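You operate a simulated robot arm through the tools that you are given. There is no shell and no other tool. Be economical: measure what you need, move in short steps, check, and stop when the job is done.

The job below is to be done with a simulated two-armed robot. You get a single attempt, and the scene is never put back.

JOB
Bake the loaf by the probe, at the heat on the plan.
Fine: probe into the hole in the loaf, door shut and locked, start, wait till the display shows core reached; the mode stays.

The check looks at the end state, three seconds after you hand in, the way a careful person would. Anything else that was tipped, shoved, dropped, spilled or broken makes it a failure.

ROBOT AND FRAMES
Two 7-joint arms with two-finger parallel grippers on one trunk, on a base that drives. Base frame: it is fixed to the floor where the robot stands at the start and does not move with it; the origin is under the middle of the robot, x ahead of it, y to its left, z up. Readings come in mm, degrees, newtons and seconds.
The left shoulder is at the start at [70, 133, 1301], the right one opposite. Places, roughly: fan cover [900, -100, 400]; hole in the loaf [900, -400, 1000]; inner glass of the right oven [500, -800, 1100]; medium pan [-1250, 1250, 1000]; roll tray [-1250, 1250, 500]. Payload 1.57 kg a hand.
The TCP of each hand is the grasp point between the finger pads, 30 mm short of the fingertips. In the tool frame z runs along the fingers and y along their closing line. The gripper opens to 80 mm. The fingers are 17 mm wide and 12 mm thick; the gripper's body (40 by 82 mm) begins 80 mm behind the TCP.
Orientation is that of the tool frame in the base frame, as a unit quaternion [x, y, z, w]. With the fingers straight down and closing along the base's y, the tool's x points along the base's -x, its y along +y and its z along -z.

CONTROLS
- The arms move only by the tool play_rows. It takes "left_series", "right_series" or both (then of equal length, played together; a hand with none holds still); each is a list of rows, each an object (a shift or turn left out is 0, a gripper value left out holds the last) with "jaw": the gripper command, from -1 (fully open) to 1 (shut), values between in proportion; "delta_pos": the shift along the base's x, y, z in mm, a list of three; "dr": the turn, a rotation vector about the base's x, y, z in degrees, a list of three. In form: [{"jaw": jaw, "delta_pos": [dx, dy, dz], "dr": [rx, ry, rz]}, ...]. A call has 1 to 8 rows; each row is the pose to reach, as a shift and turn from the pose commanded when the call began. Each row takes 0.2 s and may step no farther than 50 mm and 8.6 degrees from the row before; otherwise, or with a gripper value out of range, the whole call is refused. A pose out of reach is approached as far as the arm can. The call stops where the force on the tool passes 70 N (or 10 N more than at its start, if that is more) or the arm is blocked; 0.2 s more then pass. The fingers move at their own pace (about 153 mm/s each) and stop on an object; they squeeze with about 43 N. The grip force told is the motor's: it shows also when the fingers shut on nothing. Time passes only in rows, and 0.2 s behind the last, so rows that repeat a pose let the fingers close. The reply holds the time, the measured pose of the TCP, the force on the tool along the base axes, the opening and the grip force, in the units named above and with some noise, with the torque about the TCP (base axes, N m) and any sound that the robot's microphone picked up, and new pictures: "show" is both (left out), scene, wrist or none (wrist: the cameras of the hands that moved).
- Cameras (640 x 400 px; columns grow to the right, rows downward): "scene" is now at [136.3, -34.6, 1548.2]; the picture's right is [-0.38, -0.92, -0.00], its down [-0.38, 0.16, -0.91] and it looks along [0.84, -0.35, -0.42] (base axes); focal length 238 px, centre (320, 200). "left" rides on the left gripper at [72, 7, -122] in its tool frame; the picture's right is [-0.09, 1.00, 0.00], its down [-0.84, -0.08, -0.54] and it looks along [-0.54, -0.05, 0.84] (tool axes); focal length 238 px, centre (320, 200). "right" rides on the right gripper at [72, -7, -122] in its tool frame; the picture's right is [0.09, 1.00, 0.00], its down [-0.84, 0.08, -0.54] and it looks along [-0.54, 0.05, 0.84] (tool axes); focal length 238 px, centre (320, 200). There is no depth. A picture from a camera that has moved, and an enlarged one, comes with that camera's place and axes in the base frame and with its lens.
- slide_trunk(by): slides the trunk up (or, below 0, down) by that many mm; the arms and the scene camera ride with it, the base frame stays. It gives what a move gives, with no picture.
- roll_base(legs): drives the robot by 1 to 6 legs, each [ahead, left, turn to the left] in mm, mm and degrees, along the robot's own axes; the way and the turn of a leg run together, so that a leg with both is an arc; at most 1500 mm and 180 degrees a leg. The arms and the cameras ride along, it lands a little off, and it stops where it bumps. It gives what a move gives, and a new picture of the scene camera.
- pan_tilt(pan, tilt): turns the head with the scene camera to pan (to the left, within 86 degrees either way) and tilt (down, from -29 to 69), counted from straight ahead of the robot. It gives what a move gives, and a new picture of the scene camera.
- enlarge(camera, box): a new picture of the part [left, top, right, bottom] of that camera's present view, enlarged. It takes no simulated time.
- sign_off(): hands the job in; it is judged then, once.

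Work in short steps. Places have to be worked out from the pictures, the camera data and where the tool is seen: move nearer, look again, correct. Check each grasp and each placing, and mend what went wrong. You have 120 turns and 260 pictures in all, those below and enlarged ones among them. Open the grippers and draw the arms clear of the work before you hand the job in, unless the task says otherwise; then end with one line.

The tools are called after "Emit:" by a JSON object that holds its "name" and its "arguments". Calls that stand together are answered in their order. play_rows: Moves the arms, as the interface text tells. Its arguments: {"type":"object","properties":{"left_series":{"type":"array","items":{"type":"object","properties":{"jaw":{"type":"number"},"delta_pos":{"type":"array","items":{"type":"number"}},"dr":{"type":"array","items":{"type":"number"}}}}},"right_series":{"type":"array","items":{"type":"object","properties":{"jaw":{"type":"number"},"delta_pos":{"type":"array","items":{"type":"number"}},"dr":{"type":"array","items":{"type":"number"}}}}},"show":{"type":"string","enum":["both","scene","wrist","none"]}},"required":[]} The other tools are called the same way: slide_trunk (by) slides the trunk up or down; roll_base (legs) drives the base; pan_tilt (pan, tilt) turns the head that bears the scene camera; enlarge (camera, box) takes an enlarged picture of a part of a camera's view; sign_off () hands the job in.

At the start:

```text
time_s: 0.0
left_position: [329.0, -0.7, 1449.1]
left_orientation: [0.0, 1.0, -0.001, 0.0]
left_wrist_force: [0.6, -0.2, -0.6]
left_ft_torque: [0.01, 0.01, 0.02]
left_width: 79.8
left_grip_force: 0.1
right_position: [307.0, -407.0, 1000.0]
right_orientation: [0.0, 1.0, 0.0, -0.001]
right_wrist_force: [0.5, -0.2, 0.2]
right_ft_torque: [-0.02, -0.03, 0.02]
right_width: 80.2
right_grip_force: 0.2
trunk travel left (down, up): [-875.0, 65.0]
robot x, y, heading: [4.9, -0.4, 0.1]
head pan, tilt: [-22.4, 24.5]
```

scene: 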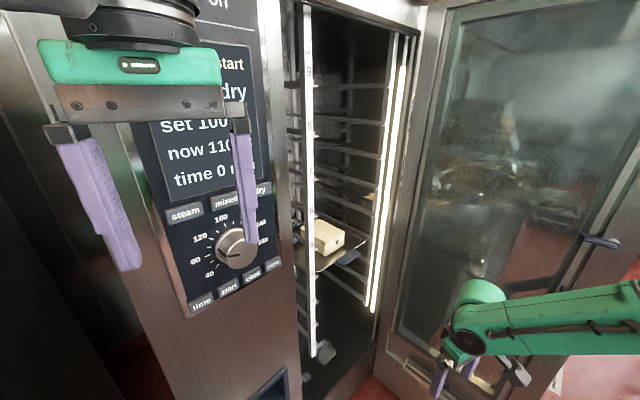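
right: 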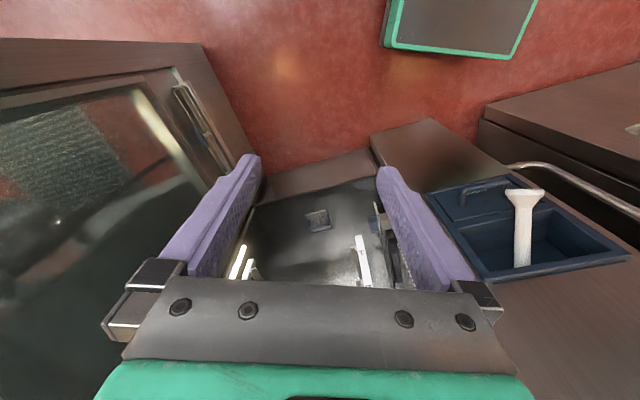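
left: 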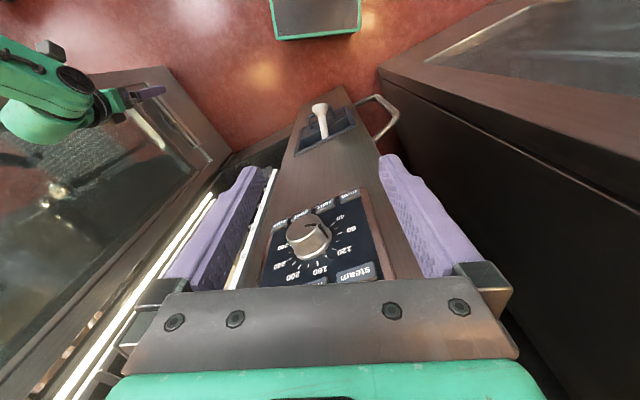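

The oven is open with the loaf inside, and a panel and a probe pocket sit on the left. I enlarge the panel and look for the plan.

Emit:
{"name": "enlarge", "arguments": {"camera": "scene", "box": [140, 0, 300, 320]}}

Emit:
{"name": "pan_tilt", "arguments": {"pan": 20, "tilt": 0}}

Emit:
{"name": "pan_tilt", "arguments": {"pan": -22, "tilt": -5}}

Emit:
{"name": "pan_tilt", "arguments": {"pan": -22, "tilt": 55}}

```text
1.25 times, centred on (220, 160) of scene
camera zoom: at [136.3, -34.6, 1548.2], right [-0.38, -0.92, 0.0], down [-0.38, 0.16, -0.91], along [0.84, -0.35, -0.42], focal length 297 px, centre (445, 250)
```

zoom: 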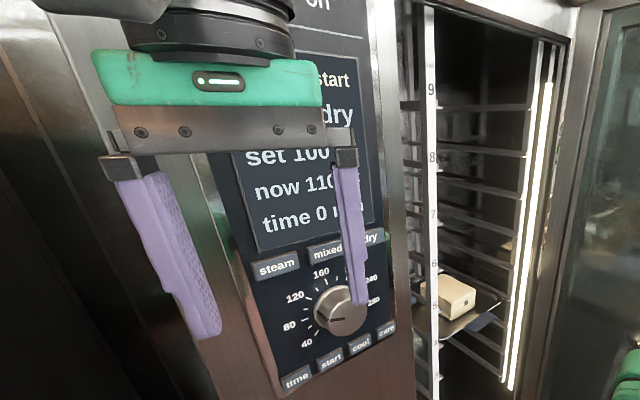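

```text
time_s: 1.1
left_position: [330.4, -0.8, 1448.4]
left_orientation: [0.0, 1.0, 0.0, 0.0]
left_wrist_force: [-0.6, -0.1, -0.2]
left_ft_torque: [-0.01, 0.03, 0.01]
left_width: 79.9
left_grip_force: 0.0
right_position: [305.5, -407.0, 999.3]
right_orientation: [0.0, 1.0, 0.0, 0.0]
right_wrist_force: [-0.3, -0.3, -0.1]
right_ft_torque: [-0.02, 0.0, 0.01]
right_width: 80.0
right_grip_force: 0.0
trunk travel left (down, up): [-875.0, 65.0]
robot x, y, heading: [-3.1, -2.5, 0.1]
head pan, tilt: [20.0, 0.0]
camera scene: at [135.5, 31.1, 1587.8], right [0.34, -0.94, 0.0], down [0.0, 0.0, -1.0], along [0.94, 0.34, 0.0], focal length 238 px, centre (320, 200)
```

scene: 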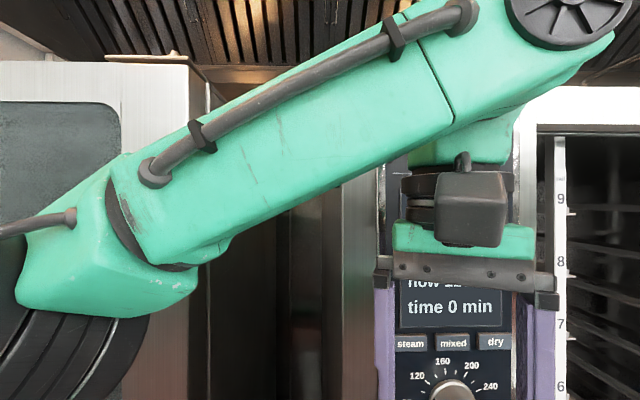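

```text
time_s: 2.2
left_position: [329.7, -0.1, 1449.4]
left_orientation: [0.001, 1.0, 0.0, 0.0]
left_wrist_force: [-0.5, -1.1, 0.0]
left_ft_torque: [0.01, 0.01, 0.0]
left_width: 80.1
left_grip_force: 0.0
right_position: [306.2, -406.9, 1000.7]
right_orientation: [0.0, 1.0, 0.0, -0.001]
right_wrist_force: [0.1, 0.0, -0.4]
right_ft_torque: [-0.01, 0.0, -0.01]
right_width: 80.1
right_grip_force: 0.1
trunk travel left (down, up): [-875.0, 65.0]
robot x, y, heading: [-0.2, -0.9, 0.2]
head pan, tilt: [-22.0, -5.0]
camera scene: at [132.1, -32.1, 1595.6], right [-0.37, -0.93, 0.0], down [0.08, -0.03, -1.0], along [0.92, -0.37, 0.09], focal length 238 px, centre (320, 200)
```

scene: 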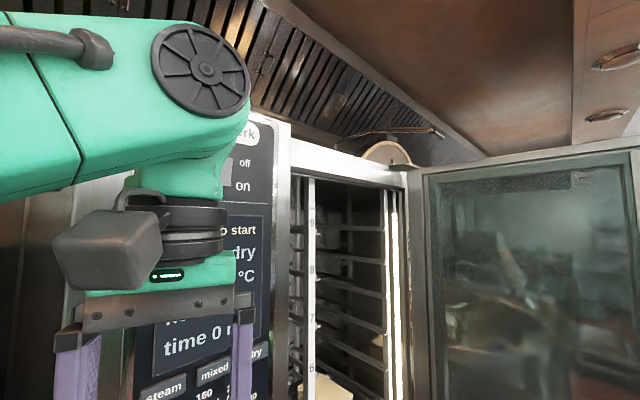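

```text
time_s: 3.5
left_position: [329.4, -0.9, 1449.6]
left_orientation: [0.0, 1.0, 0.0, 0.0]
left_wrist_force: [-0.5, 0.1, 0.2]
left_ft_torque: [-0.02, -0.02, 0.03]
left_width: 80.2
left_grip_force: 0.1
right_position: [305.9, -406.5, 1000.2]
right_orientation: [0.0, 1.0, 0.001, 0.0]
right_wrist_force: [1.0, 0.1, -0.7]
right_ft_torque: [-0.01, 0.01, 0.0]
right_width: 79.9
right_grip_force: 0.1
trunk travel left (down, up): [-875.0, 65.0]
robot x, y, heading: [1.0, 2.1, 0.2]
head pan, tilt: [-22.0, 55.0]
camera scene: at [117.9, -26.5, 1503.5], right [-0.37, -0.93, 0.0], down [-0.76, 0.31, -0.57], along [0.53, -0.21, -0.82], focal length 238 px, centre (320, 200)
```

scene: 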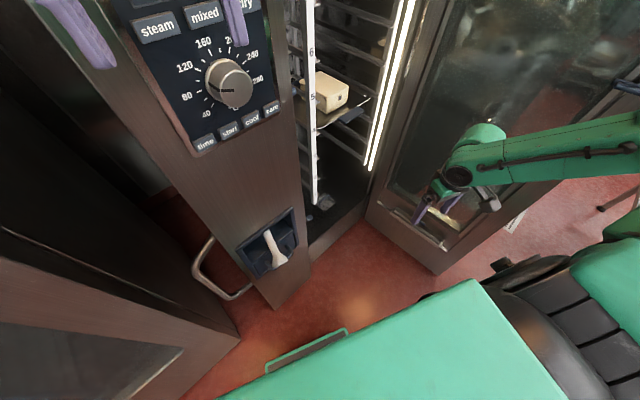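

The plan isn't in view yet, so I look around on both sides.

Emit:
{"name": "pan_tilt", "arguments": {"pan": -80, "tilt": 15}}

Emit:
{"name": "pan_tilt", "arguments": {"pan": 80, "tilt": 15}}

```text
time_s: 4.8
left_position: [329.1, -1.1, 1450.2]
left_orientation: [0.001, 1.0, -0.001, 0.0]
left_wrist_force: [-0.2, -0.4, 0.9]
left_ft_torque: [0.0, 0.03, 0.03]
left_width: 79.8
left_grip_force: 0.0
right_position: [305.6, -407.7, 1000.5]
right_orientation: [0.0, 1.0, 0.0, -0.001]
right_wrist_force: [-0.6, -0.7, 0.7]
right_ft_torque: [-0.01, 0.01, 0.0]
right_width: 80.0
right_grip_force: 0.1
trunk travel left (down, up): [-875.0, 65.0]
robot x, y, heading: [0.5, 0.4, 0.2]
head pan, tilt: [-80.0, 15.0]
camera scene: at [67.3, -91.5, 1563.6], right [-0.98, -0.17, 0.0], down [-0.05, 0.26, -0.97], along [0.17, -0.95, -0.26], focal length 238 px, centre (320, 200)
```

scene: 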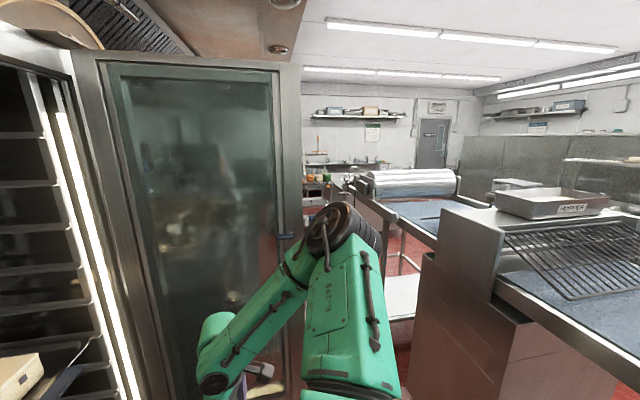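

```text
time_s: 7.2
left_position: [330.0, -0.3, 1450.0]
left_orientation: [0.0, 1.0, 0.0, -0.001]
left_wrist_force: [0.7, 0.5, 0.4]
left_ft_torque: [0.02, 0.02, 0.03]
left_width: 80.1
left_grip_force: 0.1
right_position: [306.3, -407.7, 998.9]
right_orientation: [-0.001, 1.0, 0.0, 0.0]
right_wrist_force: [0.9, 0.6, 0.0]
right_ft_torque: [-0.01, 0.0, -0.02]
right_width: 79.9
right_grip_force: 0.1
trunk travel left (down, up): [-875.0, 65.0]
robot x, y, heading: [1.2, 2.1, 0.1]
head pan, tilt: [80.0, 15.0]
camera scene: at [67.2, 92.5, 1563.7], right [0.98, -0.17, 0.0], down [-0.05, -0.25, -0.97], along [0.17, 0.95, -0.26], focal length 238 px, centre (320, 200)
```

scene: 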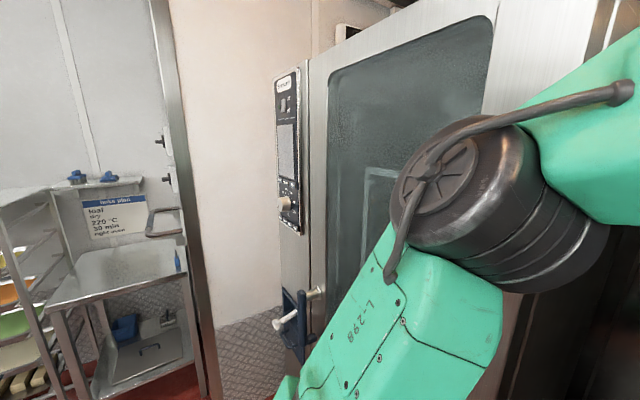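

There is the "bake plan" on the left. I enlarge it.

Emit:
{"name": "enlarge", "arguments": {"camera": "scene", "box": [70, 185, 160, 245]}}

Emit:
{"name": "pan_tilt", "arguments": {"pan": -35, "tilt": 45}}

```text
6.67 times, centred on (115, 215) of scene
camera zoom: at [67.2, 92.5, 1563.7], right [0.98, -0.17, 0.0], down [-0.05, -0.25, -0.97], along [0.17, 0.95, -0.26], focal length 1584 px, centre (1687, 100)
```

zoom: 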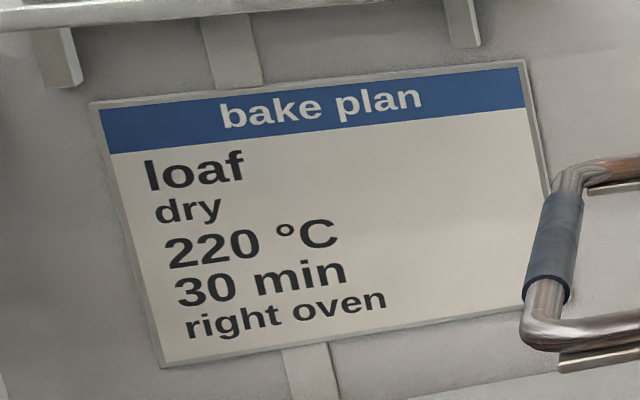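

```text
time_s: 9.2
left_position: [329.8, -1.0, 1450.4]
left_orientation: [0.0, 1.0, 0.0, 0.0]
left_wrist_force: [0.1, 0.1, -0.3]
left_ft_torque: [-0.02, -0.03, 0.0]
left_width: 80.0
left_grip_force: 0.1
right_position: [307.3, -405.9, 999.9]
right_orientation: [0.001, 1.0, 0.0, 0.0]
right_wrist_force: [-0.2, -0.1, -0.2]
right_ft_torque: [-0.02, 0.01, 0.01]
right_width: 80.0
right_grip_force: 0.0
trunk travel left (down, up): [-875.0, 65.0]
robot x, y, heading: [3.4, -1.0, -0.2]
head pan, tilt: [-35.0, 45.0]
camera scene: at [117.6, -46.1, 1516.9], right [-0.57, -0.82, 0.0], down [-0.58, 0.41, -0.71], along [0.58, -0.41, -0.71], focal length 238 px, centre (320, 200)
```

scene: 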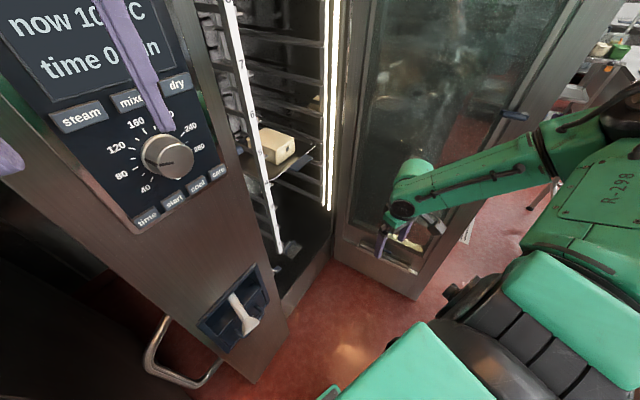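

The plan says dry, 220 °C, right oven. I move the left hand down and aside to see the panel clearly.

Emit:
{"name": "play_rows", "arguments": {"left_series": [{"delta_pos": [-20, 40, -20]}, {"delta_pos": [-40, 80, -50]}, {"delta_pos": [-60, 120, -80]}, {"delta_pos": [-80, 160, -100]}, {"delta_pos": [-80, 200, -120]}, {"delta_pos": [-80, 220, -160]}], "show": "none"}}

Emit:
{"name": "pan_tilt", "arguments": {"pan": -5, "tilt": 15}}

```text
refused: row 2 steps farther than a row can; nothing moved
```

```text
time_s: 10.1
left_position: [328.9, 0.5, 1448.8]
left_orientation: [0.0, 1.0, 0.0, 0.0]
left_wrist_force: [-0.4, 0.2, -0.8]
left_ft_torque: [0.0, -0.01, 0.02]
left_width: 80.0
left_grip_force: 0.1
right_position: [305.9, -408.1, 999.1]
right_orientation: [0.0, 1.0, 0.0, 0.001]
right_wrist_force: [0.6, -0.1, 0.4]
right_ft_torque: [-0.01, 0.0, 0.0]
right_width: 79.8
right_grip_force: 0.1
trunk travel left (down, up): [-875.0, 65.0]
robot x, y, heading: [-0.3, -1.2, 0.3]
head pan, tilt: [-5.0, 15.0]
camera scene: at [143.9, -7.8, 1563.6], right [-0.09, -1.0, 0.0], down [-0.26, 0.02, -0.97], along [0.96, -0.08, -0.26], focal length 238 px, centre (320, 200)
```

scene: 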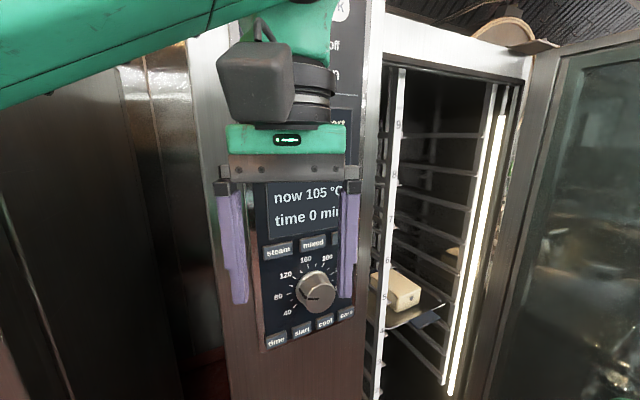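

Smaller steps.

Emit:
{"name": "play_rows", "arguments": {"left_series": [{"delta_pos": [-20, 35, -20]}, {"delta_pos": [-35, 70, -45]}, {"delta_pos": [-50, 105, -70]}, {"delta_pos": [-60, 140, -95]}, {"delta_pos": [-60, 170, -130]}, {"delta_pos": [-60, 180, -175]}, {"delta_pos": [-60, 180, -220]}, {"delta_pos": [-60, 180, -265]}], "show": "scene"}}

Emit:
{"name": "enlarge", "arguments": {"camera": "scene", "box": [210, 0, 370, 350]}}

Emit:
{"name": "enlarge", "arguments": {"camera": "scene", "box": [240, 100, 368, 180]}}

Emit:
{"name": "enlarge", "arguments": {"camera": "scene", "box": [340, 240, 468, 320]}}

```text
time_s: 11.9
left_position: [272.6, 180.1, 1263.3]
left_orientation: [0.0, 1.0, 0.0, 0.0]
left_wrist_force: [-0.2, 0.8, -0.4]
left_ft_torque: [0.0, -0.01, -0.02]
left_width: 79.8
left_grip_force: 0.0
left hand out of reach, approached as far as the arm can: row 7, 8
right_position: [306.4, -407.0, 999.4]
right_orientation: [0.0, 1.0, 0.0, 0.0]
right_wrist_force: [-0.1, 0.0, 1.1]
right_ft_torque: [0.0, -0.01, 0.0]
right_width: 80.2
right_grip_force: 0.0
trunk travel left (down, up): [-875.0, 65.0]
robot x, y, heading: [1.8, -4.4, -0.1]
head pan, tilt: [-5.0, 15.0]
camera scene: at [143.9, -7.6, 1563.7], right [-0.09, -1.0, 0.0], down [-0.26, 0.02, -0.97], along [0.96, -0.08, -0.26], focal length 238 px, centre (320, 200)
```

scene: 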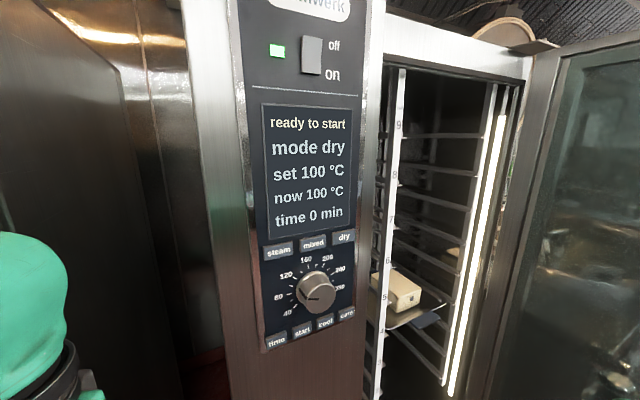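

```text
1.14 times, centred on (290, 175) of scene
camera zoom: at [143.9, -7.6, 1563.7], right [-0.09, -1.0, 0.0], down [-0.26, 0.02, -0.97], along [0.96, -0.08, -0.26], focal length 272 px, centre (354, 229)
```

zoom: 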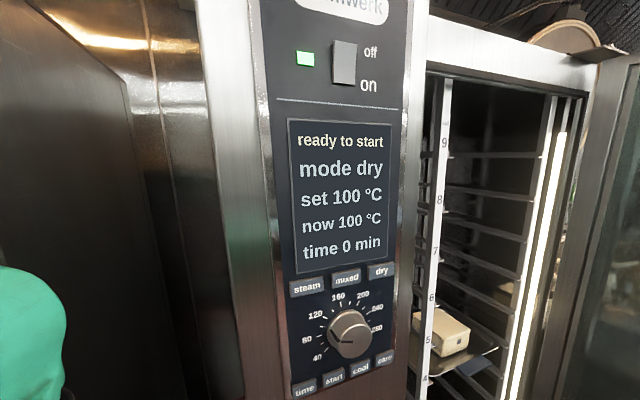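

```text
5.00 times, centred on (304, 140) of scene
camera zoom: at [143.9, -7.6, 1563.7], right [-0.09, -1.0, 0.0], down [-0.26, 0.02, -0.97], along [0.96, -0.08, -0.26], focal length 1188 px, centre (400, 500)
```

zoom: 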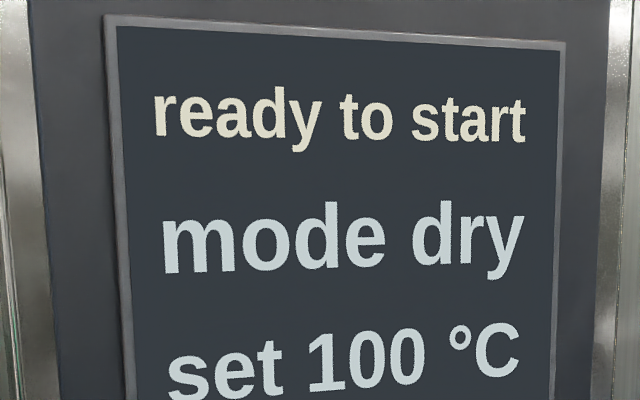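

```text
5.00 times, centred on (404, 280) of scene
camera zoom: at [143.9, -7.6, 1563.7], right [-0.09, -1.0, 0.0], down [-0.26, 0.02, -0.97], along [0.96, -0.08, -0.26], focal length 1188 px, centre (-100, -200)
```

zoom: 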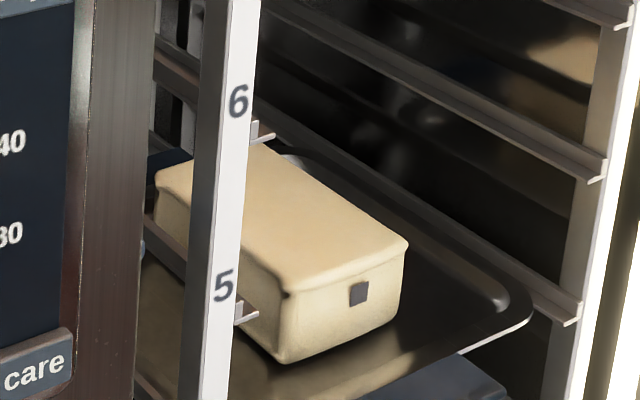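

Display reads dry, set 100, ready to start; the loaf's hole faces the front. Now I study the probe pocket and the door's handle.

Emit:
{"name": "pan_tilt", "arguments": {"pan": -10, "tilt": 55}}

Emit:
{"name": "enlarge", "arguments": {"camera": "scene", "box": [160, 150, 360, 275]}}

Emit:
{"name": "enlarge", "arguments": {"camera": "right", "box": [400, 130, 640, 280]}}

Emit:
{"name": "pan_tilt", "arguments": {"pan": -60, "tilt": 30}}

```text
time_s: 13.0
left_position: [272.1, 179.5, 1263.5]
left_orientation: [0.0, 1.0, 0.0, 0.0]
left_wrist_force: [0.5, 0.1, 0.2]
left_ft_torque: [0.0, 0.03, -0.03]
left_width: 80.0
left_grip_force: 0.1
right_position: [306.2, -406.0, 999.8]
right_orientation: [0.0, 1.0, 0.0, 0.0]
right_wrist_force: [-0.2, -0.4, 0.5]
right_ft_torque: [-0.01, 0.02, 0.01]
right_width: 80.0
right_grip_force: 0.1
trunk travel left (down, up): [-875.0, 65.0]
robot x, y, heading: [1.3, -2.3, -0.2]
head pan, tilt: [-10.0, 55.0]
camera scene: at [121.9, -12.0, 1503.5], right [-0.17, -0.98, 0.0], down [-0.81, 0.14, -0.57], along [0.57, -0.1, -0.82], focal length 238 px, centre (320, 200)
```

scene: 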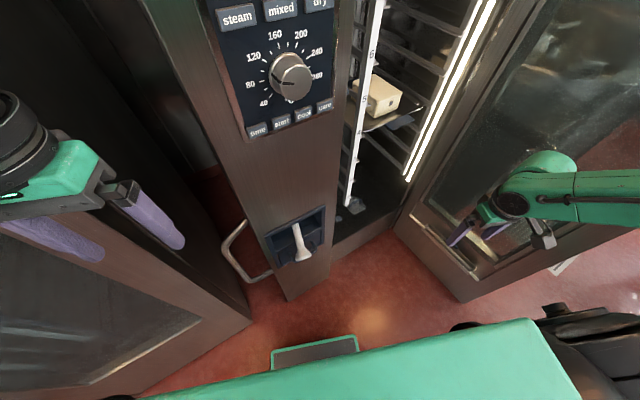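

```text
3.20 times, centred on (260, 212) of scene
camera zoom: at [121.9, -12.0, 1503.5], right [-0.17, -0.98, 0.0], down [-0.81, 0.14, -0.57], along [0.57, -0.1, -0.82], focal length 760 px, centre (512, 160)
```

zoom: 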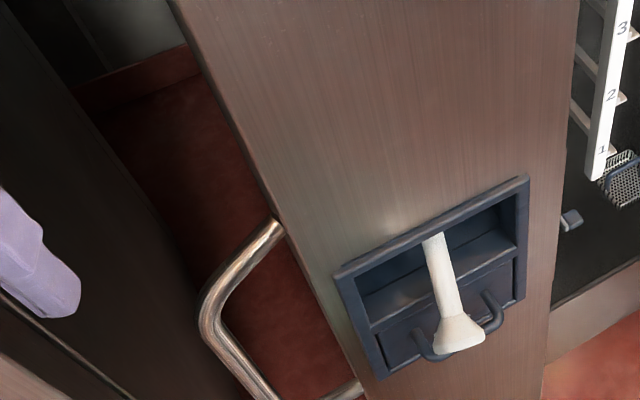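

```text
2.67 times, centred on (520, 205) of right
camera zoom: at [233.3, -414.0, 1121.7], right [-0.09, 1.0, 0.0], down [0.84, 0.08, 0.54], along [0.54, 0.05, -0.84], focal length 636 px, centre (-213, 187)
```

zoom: 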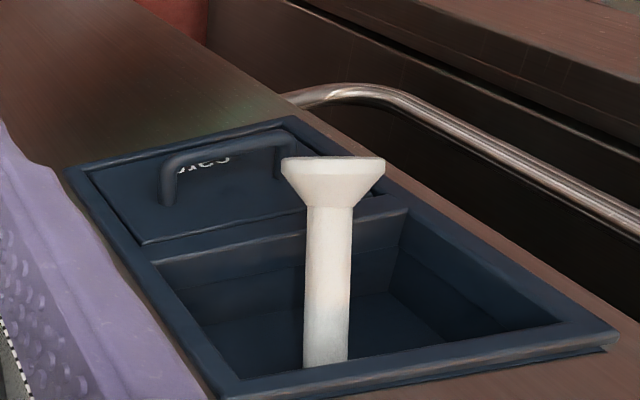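

```text
time_s: 14.2
left_position: [271.2, 178.9, 1262.9]
left_orientation: [0.0, 1.0, 0.0, 0.0]
left_wrist_force: [-0.7, 0.4, -0.9]
left_ft_torque: [0.04, -0.04, 0.04]
left_width: 79.8
left_grip_force: 0.1
right_position: [307.6, -407.3, 1000.0]
right_orientation: [0.001, 1.0, 0.0, 0.0]
right_wrist_force: [-0.2, -0.1, 0.4]
right_ft_torque: [0.0, 0.0, 0.02]
right_width: 79.8
right_grip_force: 0.1
trunk travel left (down, up): [-875.0, 65.0]
robot x, y, heading: [-0.8, -2.7, 0.2]
head pan, tilt: [-60.0, 30.0]
camera scene: at [96.2, -77.7, 1539.4], right [-0.87, -0.5, 0.0], down [-0.25, 0.43, -0.87], along [0.43, -0.75, -0.5], focal length 238 px, centre (320, 200)
```

scene: 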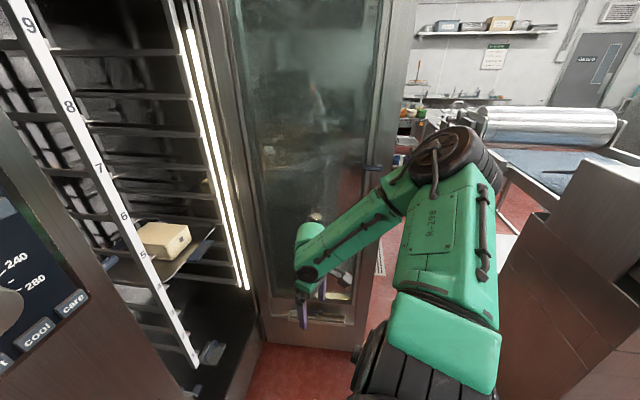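

I enlarge the oven's inside for a probe parked there, and the door's edge.

Emit:
{"name": "enlarge", "arguments": {"camera": "scene", "box": [80, 200, 260, 312]}}

Emit:
{"name": "enlarge", "arguments": {"camera": "scene", "box": [180, 320, 300, 395]}}

Emit:
{"name": "enlarge", "arguments": {"camera": "scene", "box": [330, 130, 410, 200]}}

```text
3.56 times, centred on (170, 256) of scene
camera zoom: at [96.2, -77.7, 1539.4], right [-0.87, -0.5, 0.0], down [-0.25, 0.43, -0.87], along [0.43, -0.75, -0.5], focal length 845 px, centre (853, 1)
```

zoom: 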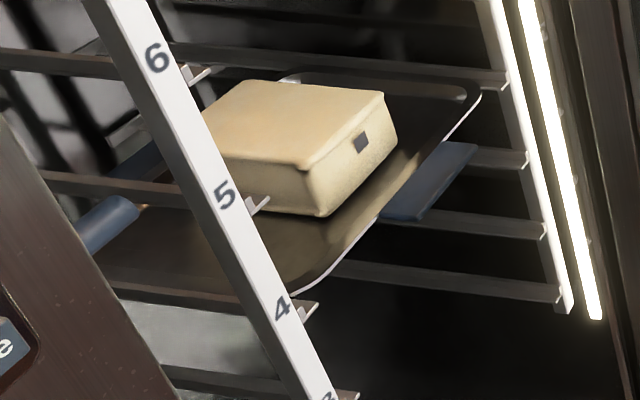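

```text
5.33 times, centred on (240, 358) of scene
camera zoom: at [96.2, -77.7, 1539.4], right [-0.87, -0.5, 0.0], down [-0.25, 0.43, -0.87], along [0.43, -0.75, -0.5], focal length 1267 px, centre (747, -640)
```

zoom: 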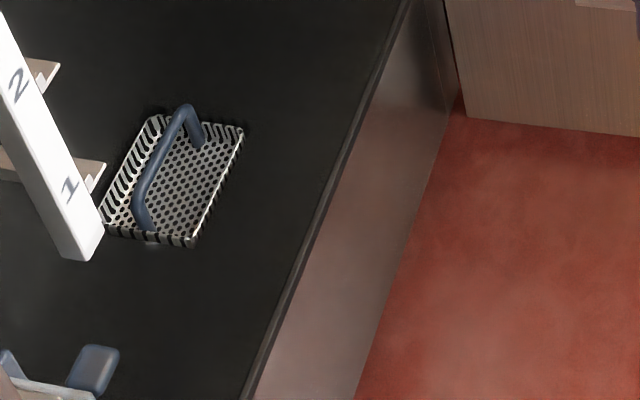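

```text
5.71 times, centred on (370, 165) of scene
camera zoom: at [96.2, -77.7, 1539.4], right [-0.87, -0.5, 0.0], down [-0.25, 0.43, -0.87], along [0.43, -0.75, -0.5], focal length 1358 px, centre (34, 400)
```

zoom: 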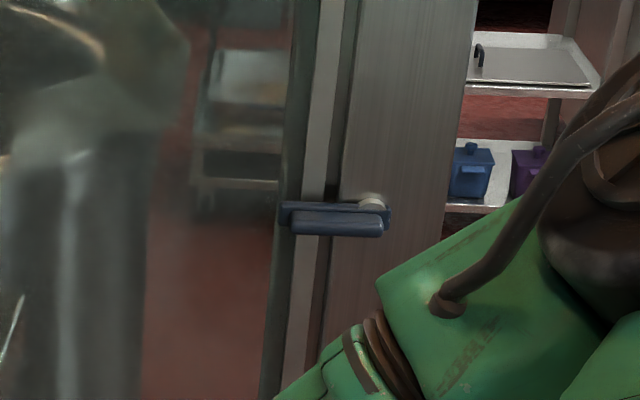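

A blue cylinder hides behind the panel column near rung 5, probably the probe; the white piece in the pocket is likely a hand shower. I send the right hand forward, turned left, to look at the left inner wall.

Emit:
{"name": "play_rows", "arguments": {"right_series": [{"delta_pos": [20, 0, 35], "dr": [0, 0, 8]}, {"delta_pos": [40, 0, 70], "dr": [0, 0, 16]}, {"delta_pos": [60, 0, 100], "dr": [0, 0, 24]}, {"delta_pos": [80, 0, 120], "dr": [0, 0, 32]}, {"delta_pos": [100, 0, 140], "dr": [0, 0, 40]}, {"delta_pos": [120, 0, 150], "dr": [0, 0, 48]}, {"delta_pos": [140, 0, 150], "dr": [0, 0, 56]}, {"delta_pos": [160, 0, 150], "dr": [0, 0, 60]}], "show": "wrist"}}

```text
time_s: 15.9
left_position: [272.7, 180.1, 1261.9]
left_orientation: [0.001, 1.0, 0.0, 0.0]
left_wrist_force: [-0.5, -0.5, -0.8]
left_ft_torque: [0.02, 0.01, 0.02]
left_width: 80.1
left_grip_force: 0.0
right_position: [468.4, -409.4, 1150.0]
right_orientation: [-0.5, 0.866, 0.0, -0.001]
right_wrist_force: [0.6, -0.7, 0.3]
right_ft_torque: [0.0, 0.02, 0.01]
right_width: 80.2
right_grip_force: 0.0
trunk travel left (down, up): [-875.0, 65.0]
robot x, y, heading: [7.7, 0.6, 0.2]
head pan, tilt: [-60.0, 30.0]
camera right: at [437.1, -473.9, 1270.9], right [-0.91, 0.42, 0.0], down [0.35, 0.76, 0.54], along [0.22, 0.49, -0.84], focal length 238 px, centre (320, 200)
```

right: 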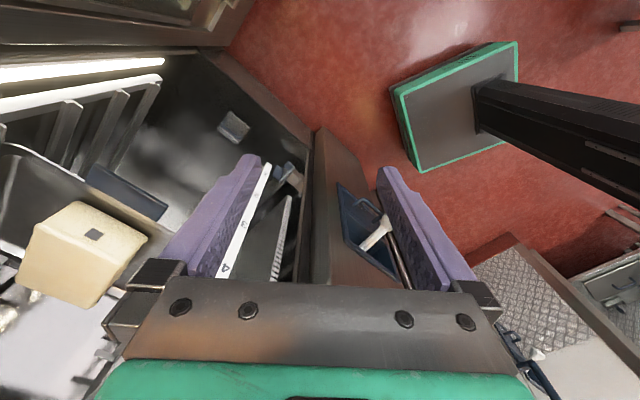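

The hand view looks too steeply down; I pitch the hand up 45° to look level at the left inner wall.

Emit:
{"name": "play_rows", "arguments": {"right_series": [{"delta_pos": [0, 0, -10], "dr": [7, -4, 0]}, {"delta_pos": [0, 0, -20], "dr": [14, -8, 0]}, {"delta_pos": [0, 0, -30], "dr": [21, -12, 0]}, {"delta_pos": [0, 0, -40], "dr": [28, -16, 0]}, {"delta_pos": [0, 0, -50], "dr": [35, -20, 0]}, {"delta_pos": [0, 0, -50], "dr": [40, -23, 0]}], "show": "wrist"}}

```text
time_s: 17.4
left_position: [270.9, 178.8, 1263.2]
left_orientation: [0.0, 1.0, 0.0, 0.0]
left_wrist_force: [-0.1, -0.4, -0.1]
left_ft_torque: [-0.01, 0.01, 0.03]
left_width: 80.0
left_grip_force: 0.0
right_position: [467.1, -407.8, 1099.5]
right_orientation: [-0.46, 0.796, 0.197, 0.34]
right_wrist_force: [-0.1, 0.2, -1.0]
right_ft_torque: [-0.02, -0.04, 0.0]
right_width: 80.1
right_grip_force: 0.1
trunk travel left (down, up): [-875.0, 65.0]
robot x, y, heading: [2.7, 0.8, 0.1]
head pan, tilt: [-60.0, 30.0]
camera right: at [401.9, -530.8, 1131.8], right [-0.89, 0.44, -0.07], down [0.03, 0.2, 0.98], along [0.45, 0.87, -0.19], focal length 238 px, centre (320, 200)
```

right: 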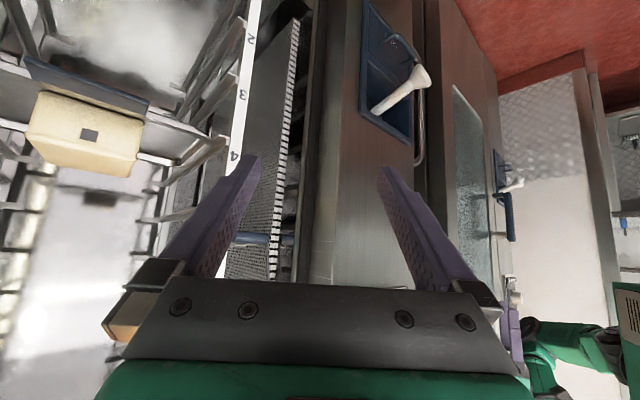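

Emit:
{"name": "enlarge", "arguments": {"camera": "right", "box": [200, 195, 320, 285]}}

Emit:
{"name": "enlarge", "arguments": {"camera": "right", "box": [0, 60, 200, 220]}}

Emit:
{"name": "enlarge", "arguments": {"camera": "right", "box": [340, 0, 440, 180]}}

```text
4.44 times, centred on (260, 240) of right
camera zoom: at [401.9, -530.8, 1131.8], right [-0.89, 0.44, -0.07], down [0.03, 0.2, 0.98], along [0.45, 0.87, -0.19], focal length 1059 px, centre (587, 22)
```

zoom: 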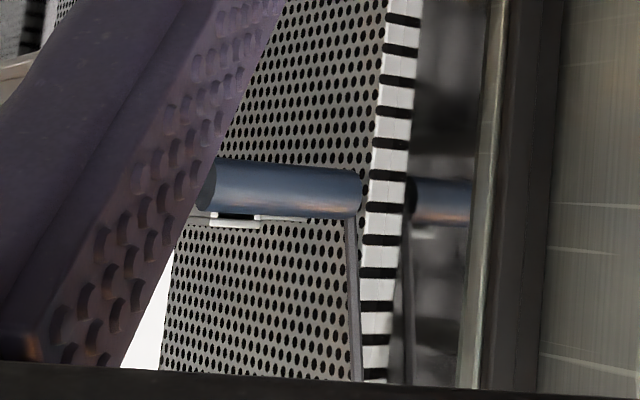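

```text
2.50 times, centred on (100, 140) of right
camera zoom: at [401.9, -530.8, 1131.8], right [-0.89, 0.44, -0.07], down [0.03, 0.2, 0.98], along [0.45, 0.87, -0.19], focal length 596 px, centre (870, 350)
```

zoom: 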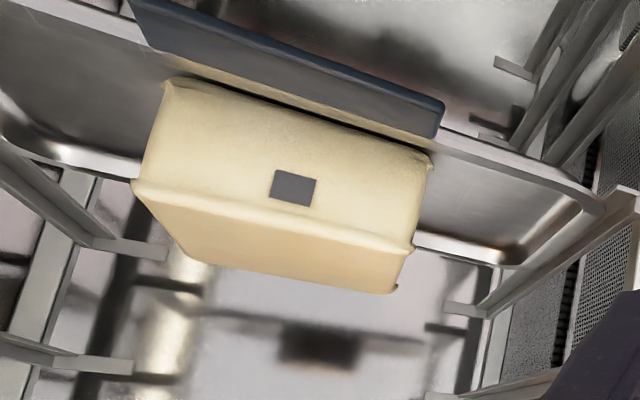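

```text
2.22 times, centred on (390, 90) of right
camera zoom: at [401.9, -530.8, 1131.8], right [-0.89, 0.44, -0.07], down [0.03, 0.2, 0.98], along [0.45, 0.87, -0.19], focal length 530 px, centre (164, 444)
```

zoom: 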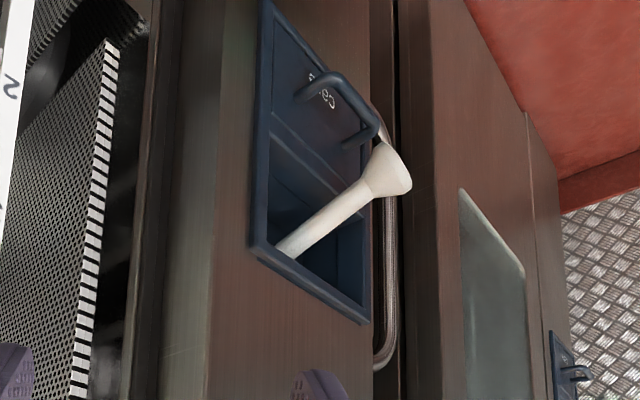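

The blue cylinder is the probe's handle, parked at about (700, -206, 1125), lying along x beside the left upright. I turn the right hand to point into the oven with its fingers closing vertically, at the mouth's centre.

Emit:
{"name": "play_rows", "arguments": {"right_series": [{"delta_pos": [5, -5, 10], "dr": [-5.07, -6.46, -1.16]}, {"delta_pos": [10, -5, 20], "dr": [-10.1, -12.9, -2.33]}, {"delta_pos": [15, -10, 30], "dr": [-15.2, -19.4, -3.5]}, {"delta_pos": [20, -10, 40], "dr": [-20.3, -25.9, -4.65]}, {"delta_pos": [25, -10, 40], "dr": [-25.3, -32.3, -5.8]}, {"delta_pos": [30, -10, 40], "dr": [-30.4, -38.8, -7.0]}], "show": "none"}}

Emit:
{"name": "play_rows", "arguments": {"right_series": [{"delta_pos": [10, 0, 0], "dr": [-5.07, -6.46, -1.16]}, {"delta_pos": [20, 0, 0], "dr": [-10.1, -12.9, -2.33]}, {"delta_pos": [30, 0, 0], "dr": [-15.2, -19.4, -3.5]}, {"delta_pos": [40, 0, 0], "dr": [-20.3, -25.9, -4.65]}, {"delta_pos": [50, 0, 0], "dr": [-25.3, -32.3, -5.8]}], "show": "both"}}

```text
time_s: 18.8
left_position: [272.1, 181.8, 1263.4]
left_orientation: [0.0, 1.0, -0.001, 0.0]
left_wrist_force: [-0.7, -0.5, -0.8]
left_ft_torque: [-0.04, 0.01, -0.01]
left_width: 80.3
left_grip_force: 0.1
right_position: [496.0, -415.2, 1140.0]
right_orientation: [-0.52, 0.689, -0.199, 0.463]
right_wrist_force: [0.7, 0.4, -0.2]
right_ft_torque: [0.03, -0.02, 0.01]
right_width: 80.0
right_grip_force: 0.0
trunk travel left (down, up): [-875.0, 65.0]
robot x, y, heading: [-3.7, 0.3, -0.1]
head pan, tilt: [-60.0, 30.0]
```

```text
time_s: 19.9
left_position: [271.5, 180.3, 1264.0]
left_orientation: [0.001, 1.0, 0.0, 0.0]
left_wrist_force: [-0.6, 0.1, -0.2]
left_ft_torque: [-0.01, 0.06, -0.02]
left_width: 80.0
left_grip_force: 0.0
right_position: [548.2, -416.8, 1137.9]
right_orientation: [0.499, -0.5, 0.501, -0.5]
right_wrist_force: [-0.1, 0.9, 0.6]
right_ft_torque: [0.0, 0.04, 0.03]
right_width: 79.9
right_grip_force: 0.1
trunk travel left (down, up): [-875.0, 65.0]
robot x, y, heading: [0.9, 0.5, 0.2]
head pan, tilt: [-60.0, 30.0]
camera scene: at [97.1, -77.6, 1539.4], right [-0.87, -0.5, 0.0], down [-0.25, 0.43, -0.87], along [0.43, -0.75, -0.5], focal length 238 px, centre (320, 200)
camera right: at [423.7, -488.7, 1145.8], right [0.0, -0.09, -1.0], down [-0.54, 0.84, -0.08], along [0.84, 0.54, -0.05], focal length 238 px, centre (320, 200)
```

scene: 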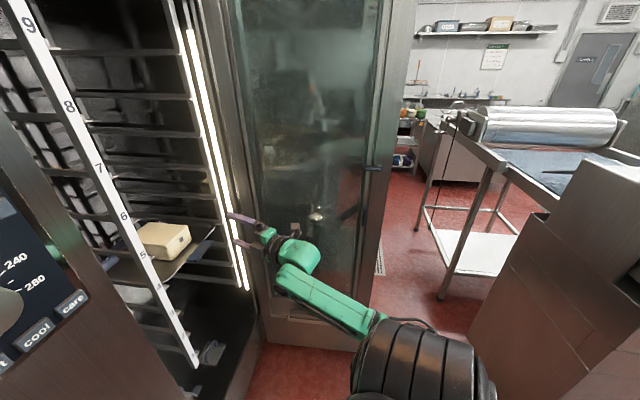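
right: 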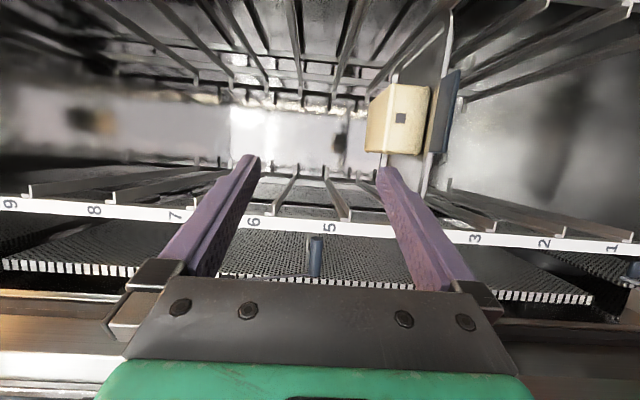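

Emit:
{"name": "enlarge", "arguments": {"camera": "right", "box": [260, 190, 388, 270]}}

Emit:
{"name": "enlarge", "arguments": {"camera": "right", "box": [340, 60, 500, 160]}}

```text
5.00 times, centred on (324, 230) of right
camera zoom: at [423.7, -488.7, 1145.8], right [0.0, -0.09, -1.0], down [-0.54, 0.84, -0.08], along [0.84, 0.54, -0.05], focal length 1192 px, centre (300, 50)
```

zoom: 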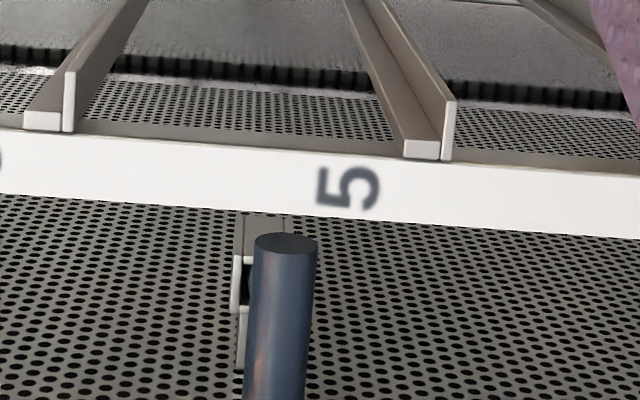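

```text
4.00 times, centred on (420, 110) of right
camera zoom: at [423.7, -488.7, 1145.8], right [0.0, -0.09, -1.0], down [-0.54, 0.84, -0.08], along [0.84, 0.54, -0.05], focal length 953 px, centre (-80, 560)
```

zoom: 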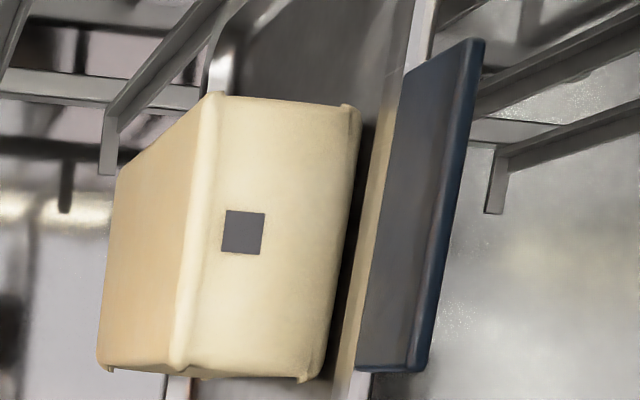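

Triangulation puts the handle's end at (741, -204, 1125), the handle running into the wall along +y. I yaw the hand left and go closer to see how the needle and cable run.

Emit:
{"name": "play_rows", "arguments": {"right_series": [{"delta_pos": [8, 15, 10], "dr": [0, 0, 7.5]}, {"delta_pos": [16, 30, 20], "dr": [0, 0, 15]}, {"delta_pos": [24, 45, 30], "dr": [0, 0, 22.5]}, {"delta_pos": [32, 60, 40], "dr": [0, 0, 30]}], "show": "wrist"}}

Emit:
{"name": "enlarge", "arguments": {"camera": "right", "box": [240, 120, 400, 280]}}

```text
time_s: 20.9
left_position: [272.6, 180.4, 1262.3]
left_orientation: [-0.001, 1.0, -0.001, -0.001]
left_wrist_force: [0.0, -0.4, -0.1]
left_ft_torque: [0.02, 0.0, 0.04]
left_width: 80.0
left_grip_force: 0.2
right_position: [579.6, -357.3, 1178.4]
right_orientation: [0.612, -0.355, 0.353, -0.612]
right_wrist_force: [0.4, 0.1, 0.4]
right_ft_torque: [-0.02, 0.0, 0.01]
right_width: 80.0
right_grip_force: 0.1
trunk travel left (down, up): [-875.0, 65.0]
robot x, y, heading: [-0.1, 0.7, 0.1]
head pan, tilt: [-60.0, 30.0]
camera right: at [507.9, -481.7, 1185.8], right [0.05, -0.08, -1.0], down [-0.89, 0.45, -0.08], along [0.46, 0.89, -0.05], focal length 238 px, centre (320, 200)
```

right: 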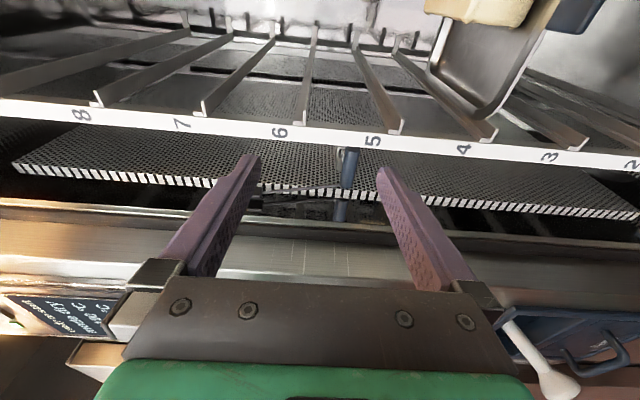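

```text
2.50 times, centred on (320, 200) of right
camera zoom: at [507.9, -481.7, 1185.8], right [0.05, -0.08, -1.0], down [-0.89, 0.45, -0.08], along [0.46, 0.89, -0.05], focal length 596 px, centre (320, 200)
```

zoom: 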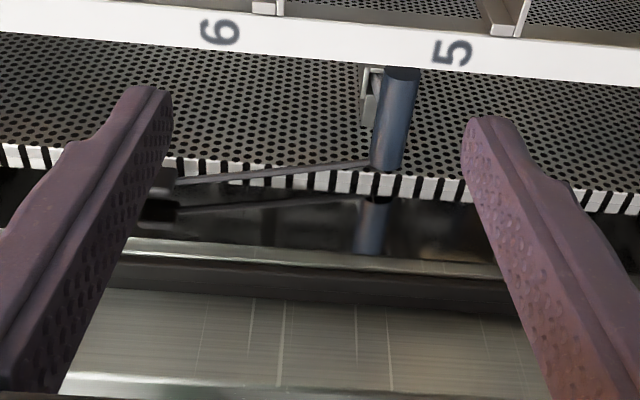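

A thin grey line runs up from the handle to something hidden by the upper finger. I raise the hand to see it.

Emit:
{"name": "play_rows", "arguments": {"right_series": [{"delta_pos": [10, 5, 40]}, {"delta_pos": [20, 10, 75]}, {"delta_pos": [30, 15, 105]}], "show": "wrist"}}

Emit:
{"name": "enlarge", "arguments": {"camera": "right", "box": [260, 110, 420, 230]}}

```text
time_s: 21.8
left_position: [271.2, 179.0, 1262.2]
left_orientation: [0.0, 1.0, 0.001, -0.001]
left_wrist_force: [-0.9, -0.1, 0.6]
left_ft_torque: [-0.01, -0.06, -0.01]
left_width: 80.1
left_grip_force: 0.1
right_position: [608.3, -340.7, 1285.5]
right_orientation: [0.612, -0.354, 0.354, -0.612]
right_wrist_force: [0.0, 0.2, 1.2]
right_ft_torque: [-0.03, -0.01, 0.02]
right_width: 80.0
right_grip_force: 0.1
trunk travel left (down, up): [-875.0, 65.0]
robot x, y, heading: [-0.7, -0.7, 0.1]
head pan, tilt: [-60.0, 30.0]
camera right: at [536.2, -464.8, 1291.7], right [0.05, -0.08, -1.0], down [-0.89, 0.46, -0.08], along [0.46, 0.89, -0.05], focal length 238 px, centre (320, 200)
```

right: 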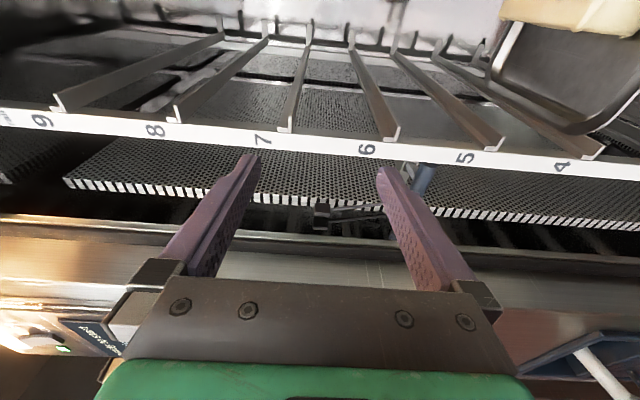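

```text
3.33 times, centred on (340, 170) of right
camera zoom: at [536.2, -464.8, 1291.7], right [0.05, -0.08, -1.0], down [-0.89, 0.46, -0.08], along [0.46, 0.89, -0.05], focal length 794 px, centre (253, 300)
```

zoom: 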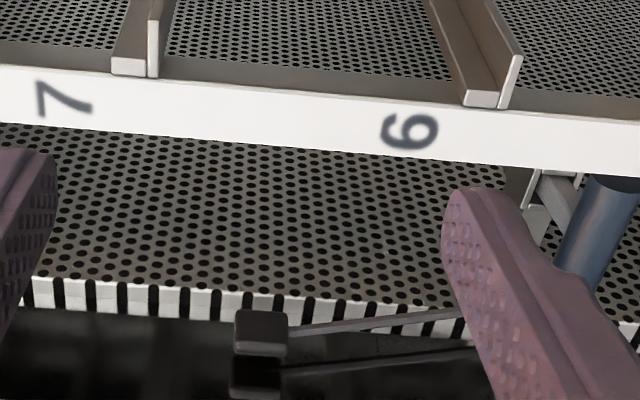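

The cable runs from a wall gland to the handle's wall-side end. I check for the needle with a stronger enlargement from the scene camera.

Emit:
{"name": "enlarge", "arguments": {"camera": "scene", "box": [96, 240, 160, 280]}}

Emit:
{"name": "play_rows", "arguments": {"right_series": [{"delta_pos": [10, 0, -45]}, {"delta_pos": [20, 0, -90]}, {"delta_pos": [30, 0, -135]}, {"delta_pos": [45, 0, -180]}, {"delta_pos": [60, 0, -225]}, {"delta_pos": [75, 0, -255]}], "show": "wrist"}}

Emit:
{"name": "enlarge", "arguments": {"camera": "right", "box": [210, 100, 370, 220]}}

```text
10.00 times, centred on (128, 260) of scene
camera zoom: at [96.6, -77.6, 1539.4], right [-0.87, -0.5, 0.0], down [-0.25, 0.43, -0.87], along [0.43, -0.75, -0.5], focal length 2376 px, centre (2240, -400)
```

zoom: 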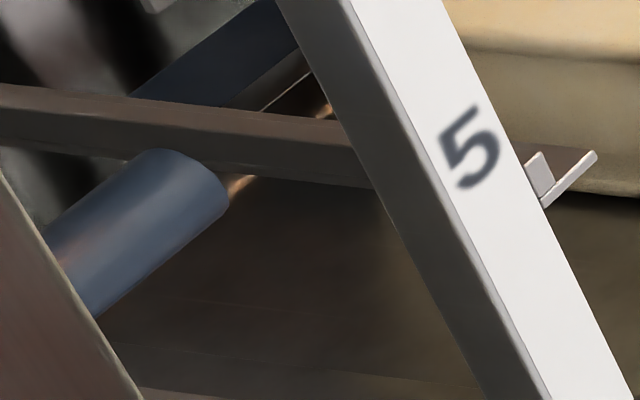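

```text
time_s: 23.1
left_position: [270.4, 179.2, 1262.3]
left_orientation: [0.0, 1.0, 0.0, 0.0]
left_wrist_force: [0.0, 0.5, -0.5]
left_ft_torque: [0.03, -0.01, 0.03]
left_width: 80.0
left_grip_force: 0.0
right_position: [666.9, -339.4, 1061.6]
right_orientation: [-0.611, 0.353, -0.354, 0.614]
right_wrist_force: [-0.1, 0.6, 0.3]
right_ft_torque: [0.02, -0.01, -0.01]
right_width: 79.7
right_grip_force: 0.0
right hand out of reach, approached as far as the arm can: row 6
trunk travel left (down, up): [-875.0, 65.0]
robot x, y, heading: [0.5, 1.3, -0.2]
head pan, tilt: [-60.0, 30.0]
camera right: at [597.0, -464.2, 1066.5], right [0.05, -0.08, -1.0], down [-0.89, 0.45, -0.08], along [0.46, 0.89, -0.05], focal length 238 px, centre (320, 200)
```

right: 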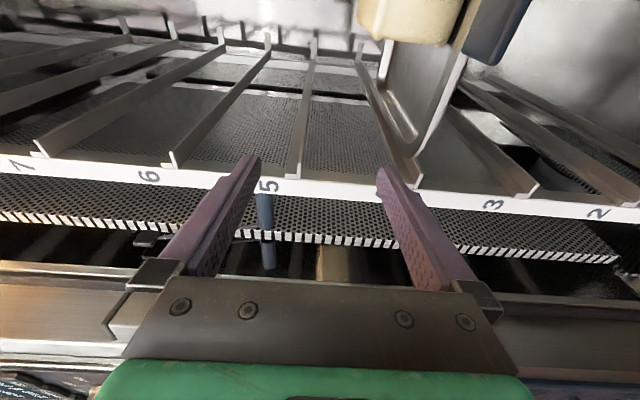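

```text
3.33 times, centred on (290, 160) of right
camera zoom: at [597.0, -464.2, 1066.5], right [0.05, -0.08, -1.0], down [-0.89, 0.45, -0.08], along [0.46, 0.89, -0.05], focal length 794 px, centre (420, 333)
```

zoom: 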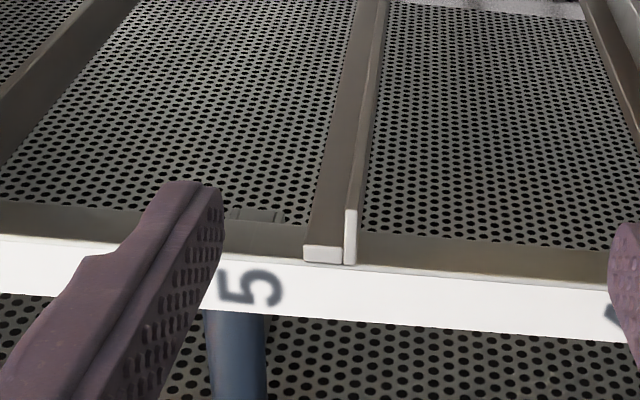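

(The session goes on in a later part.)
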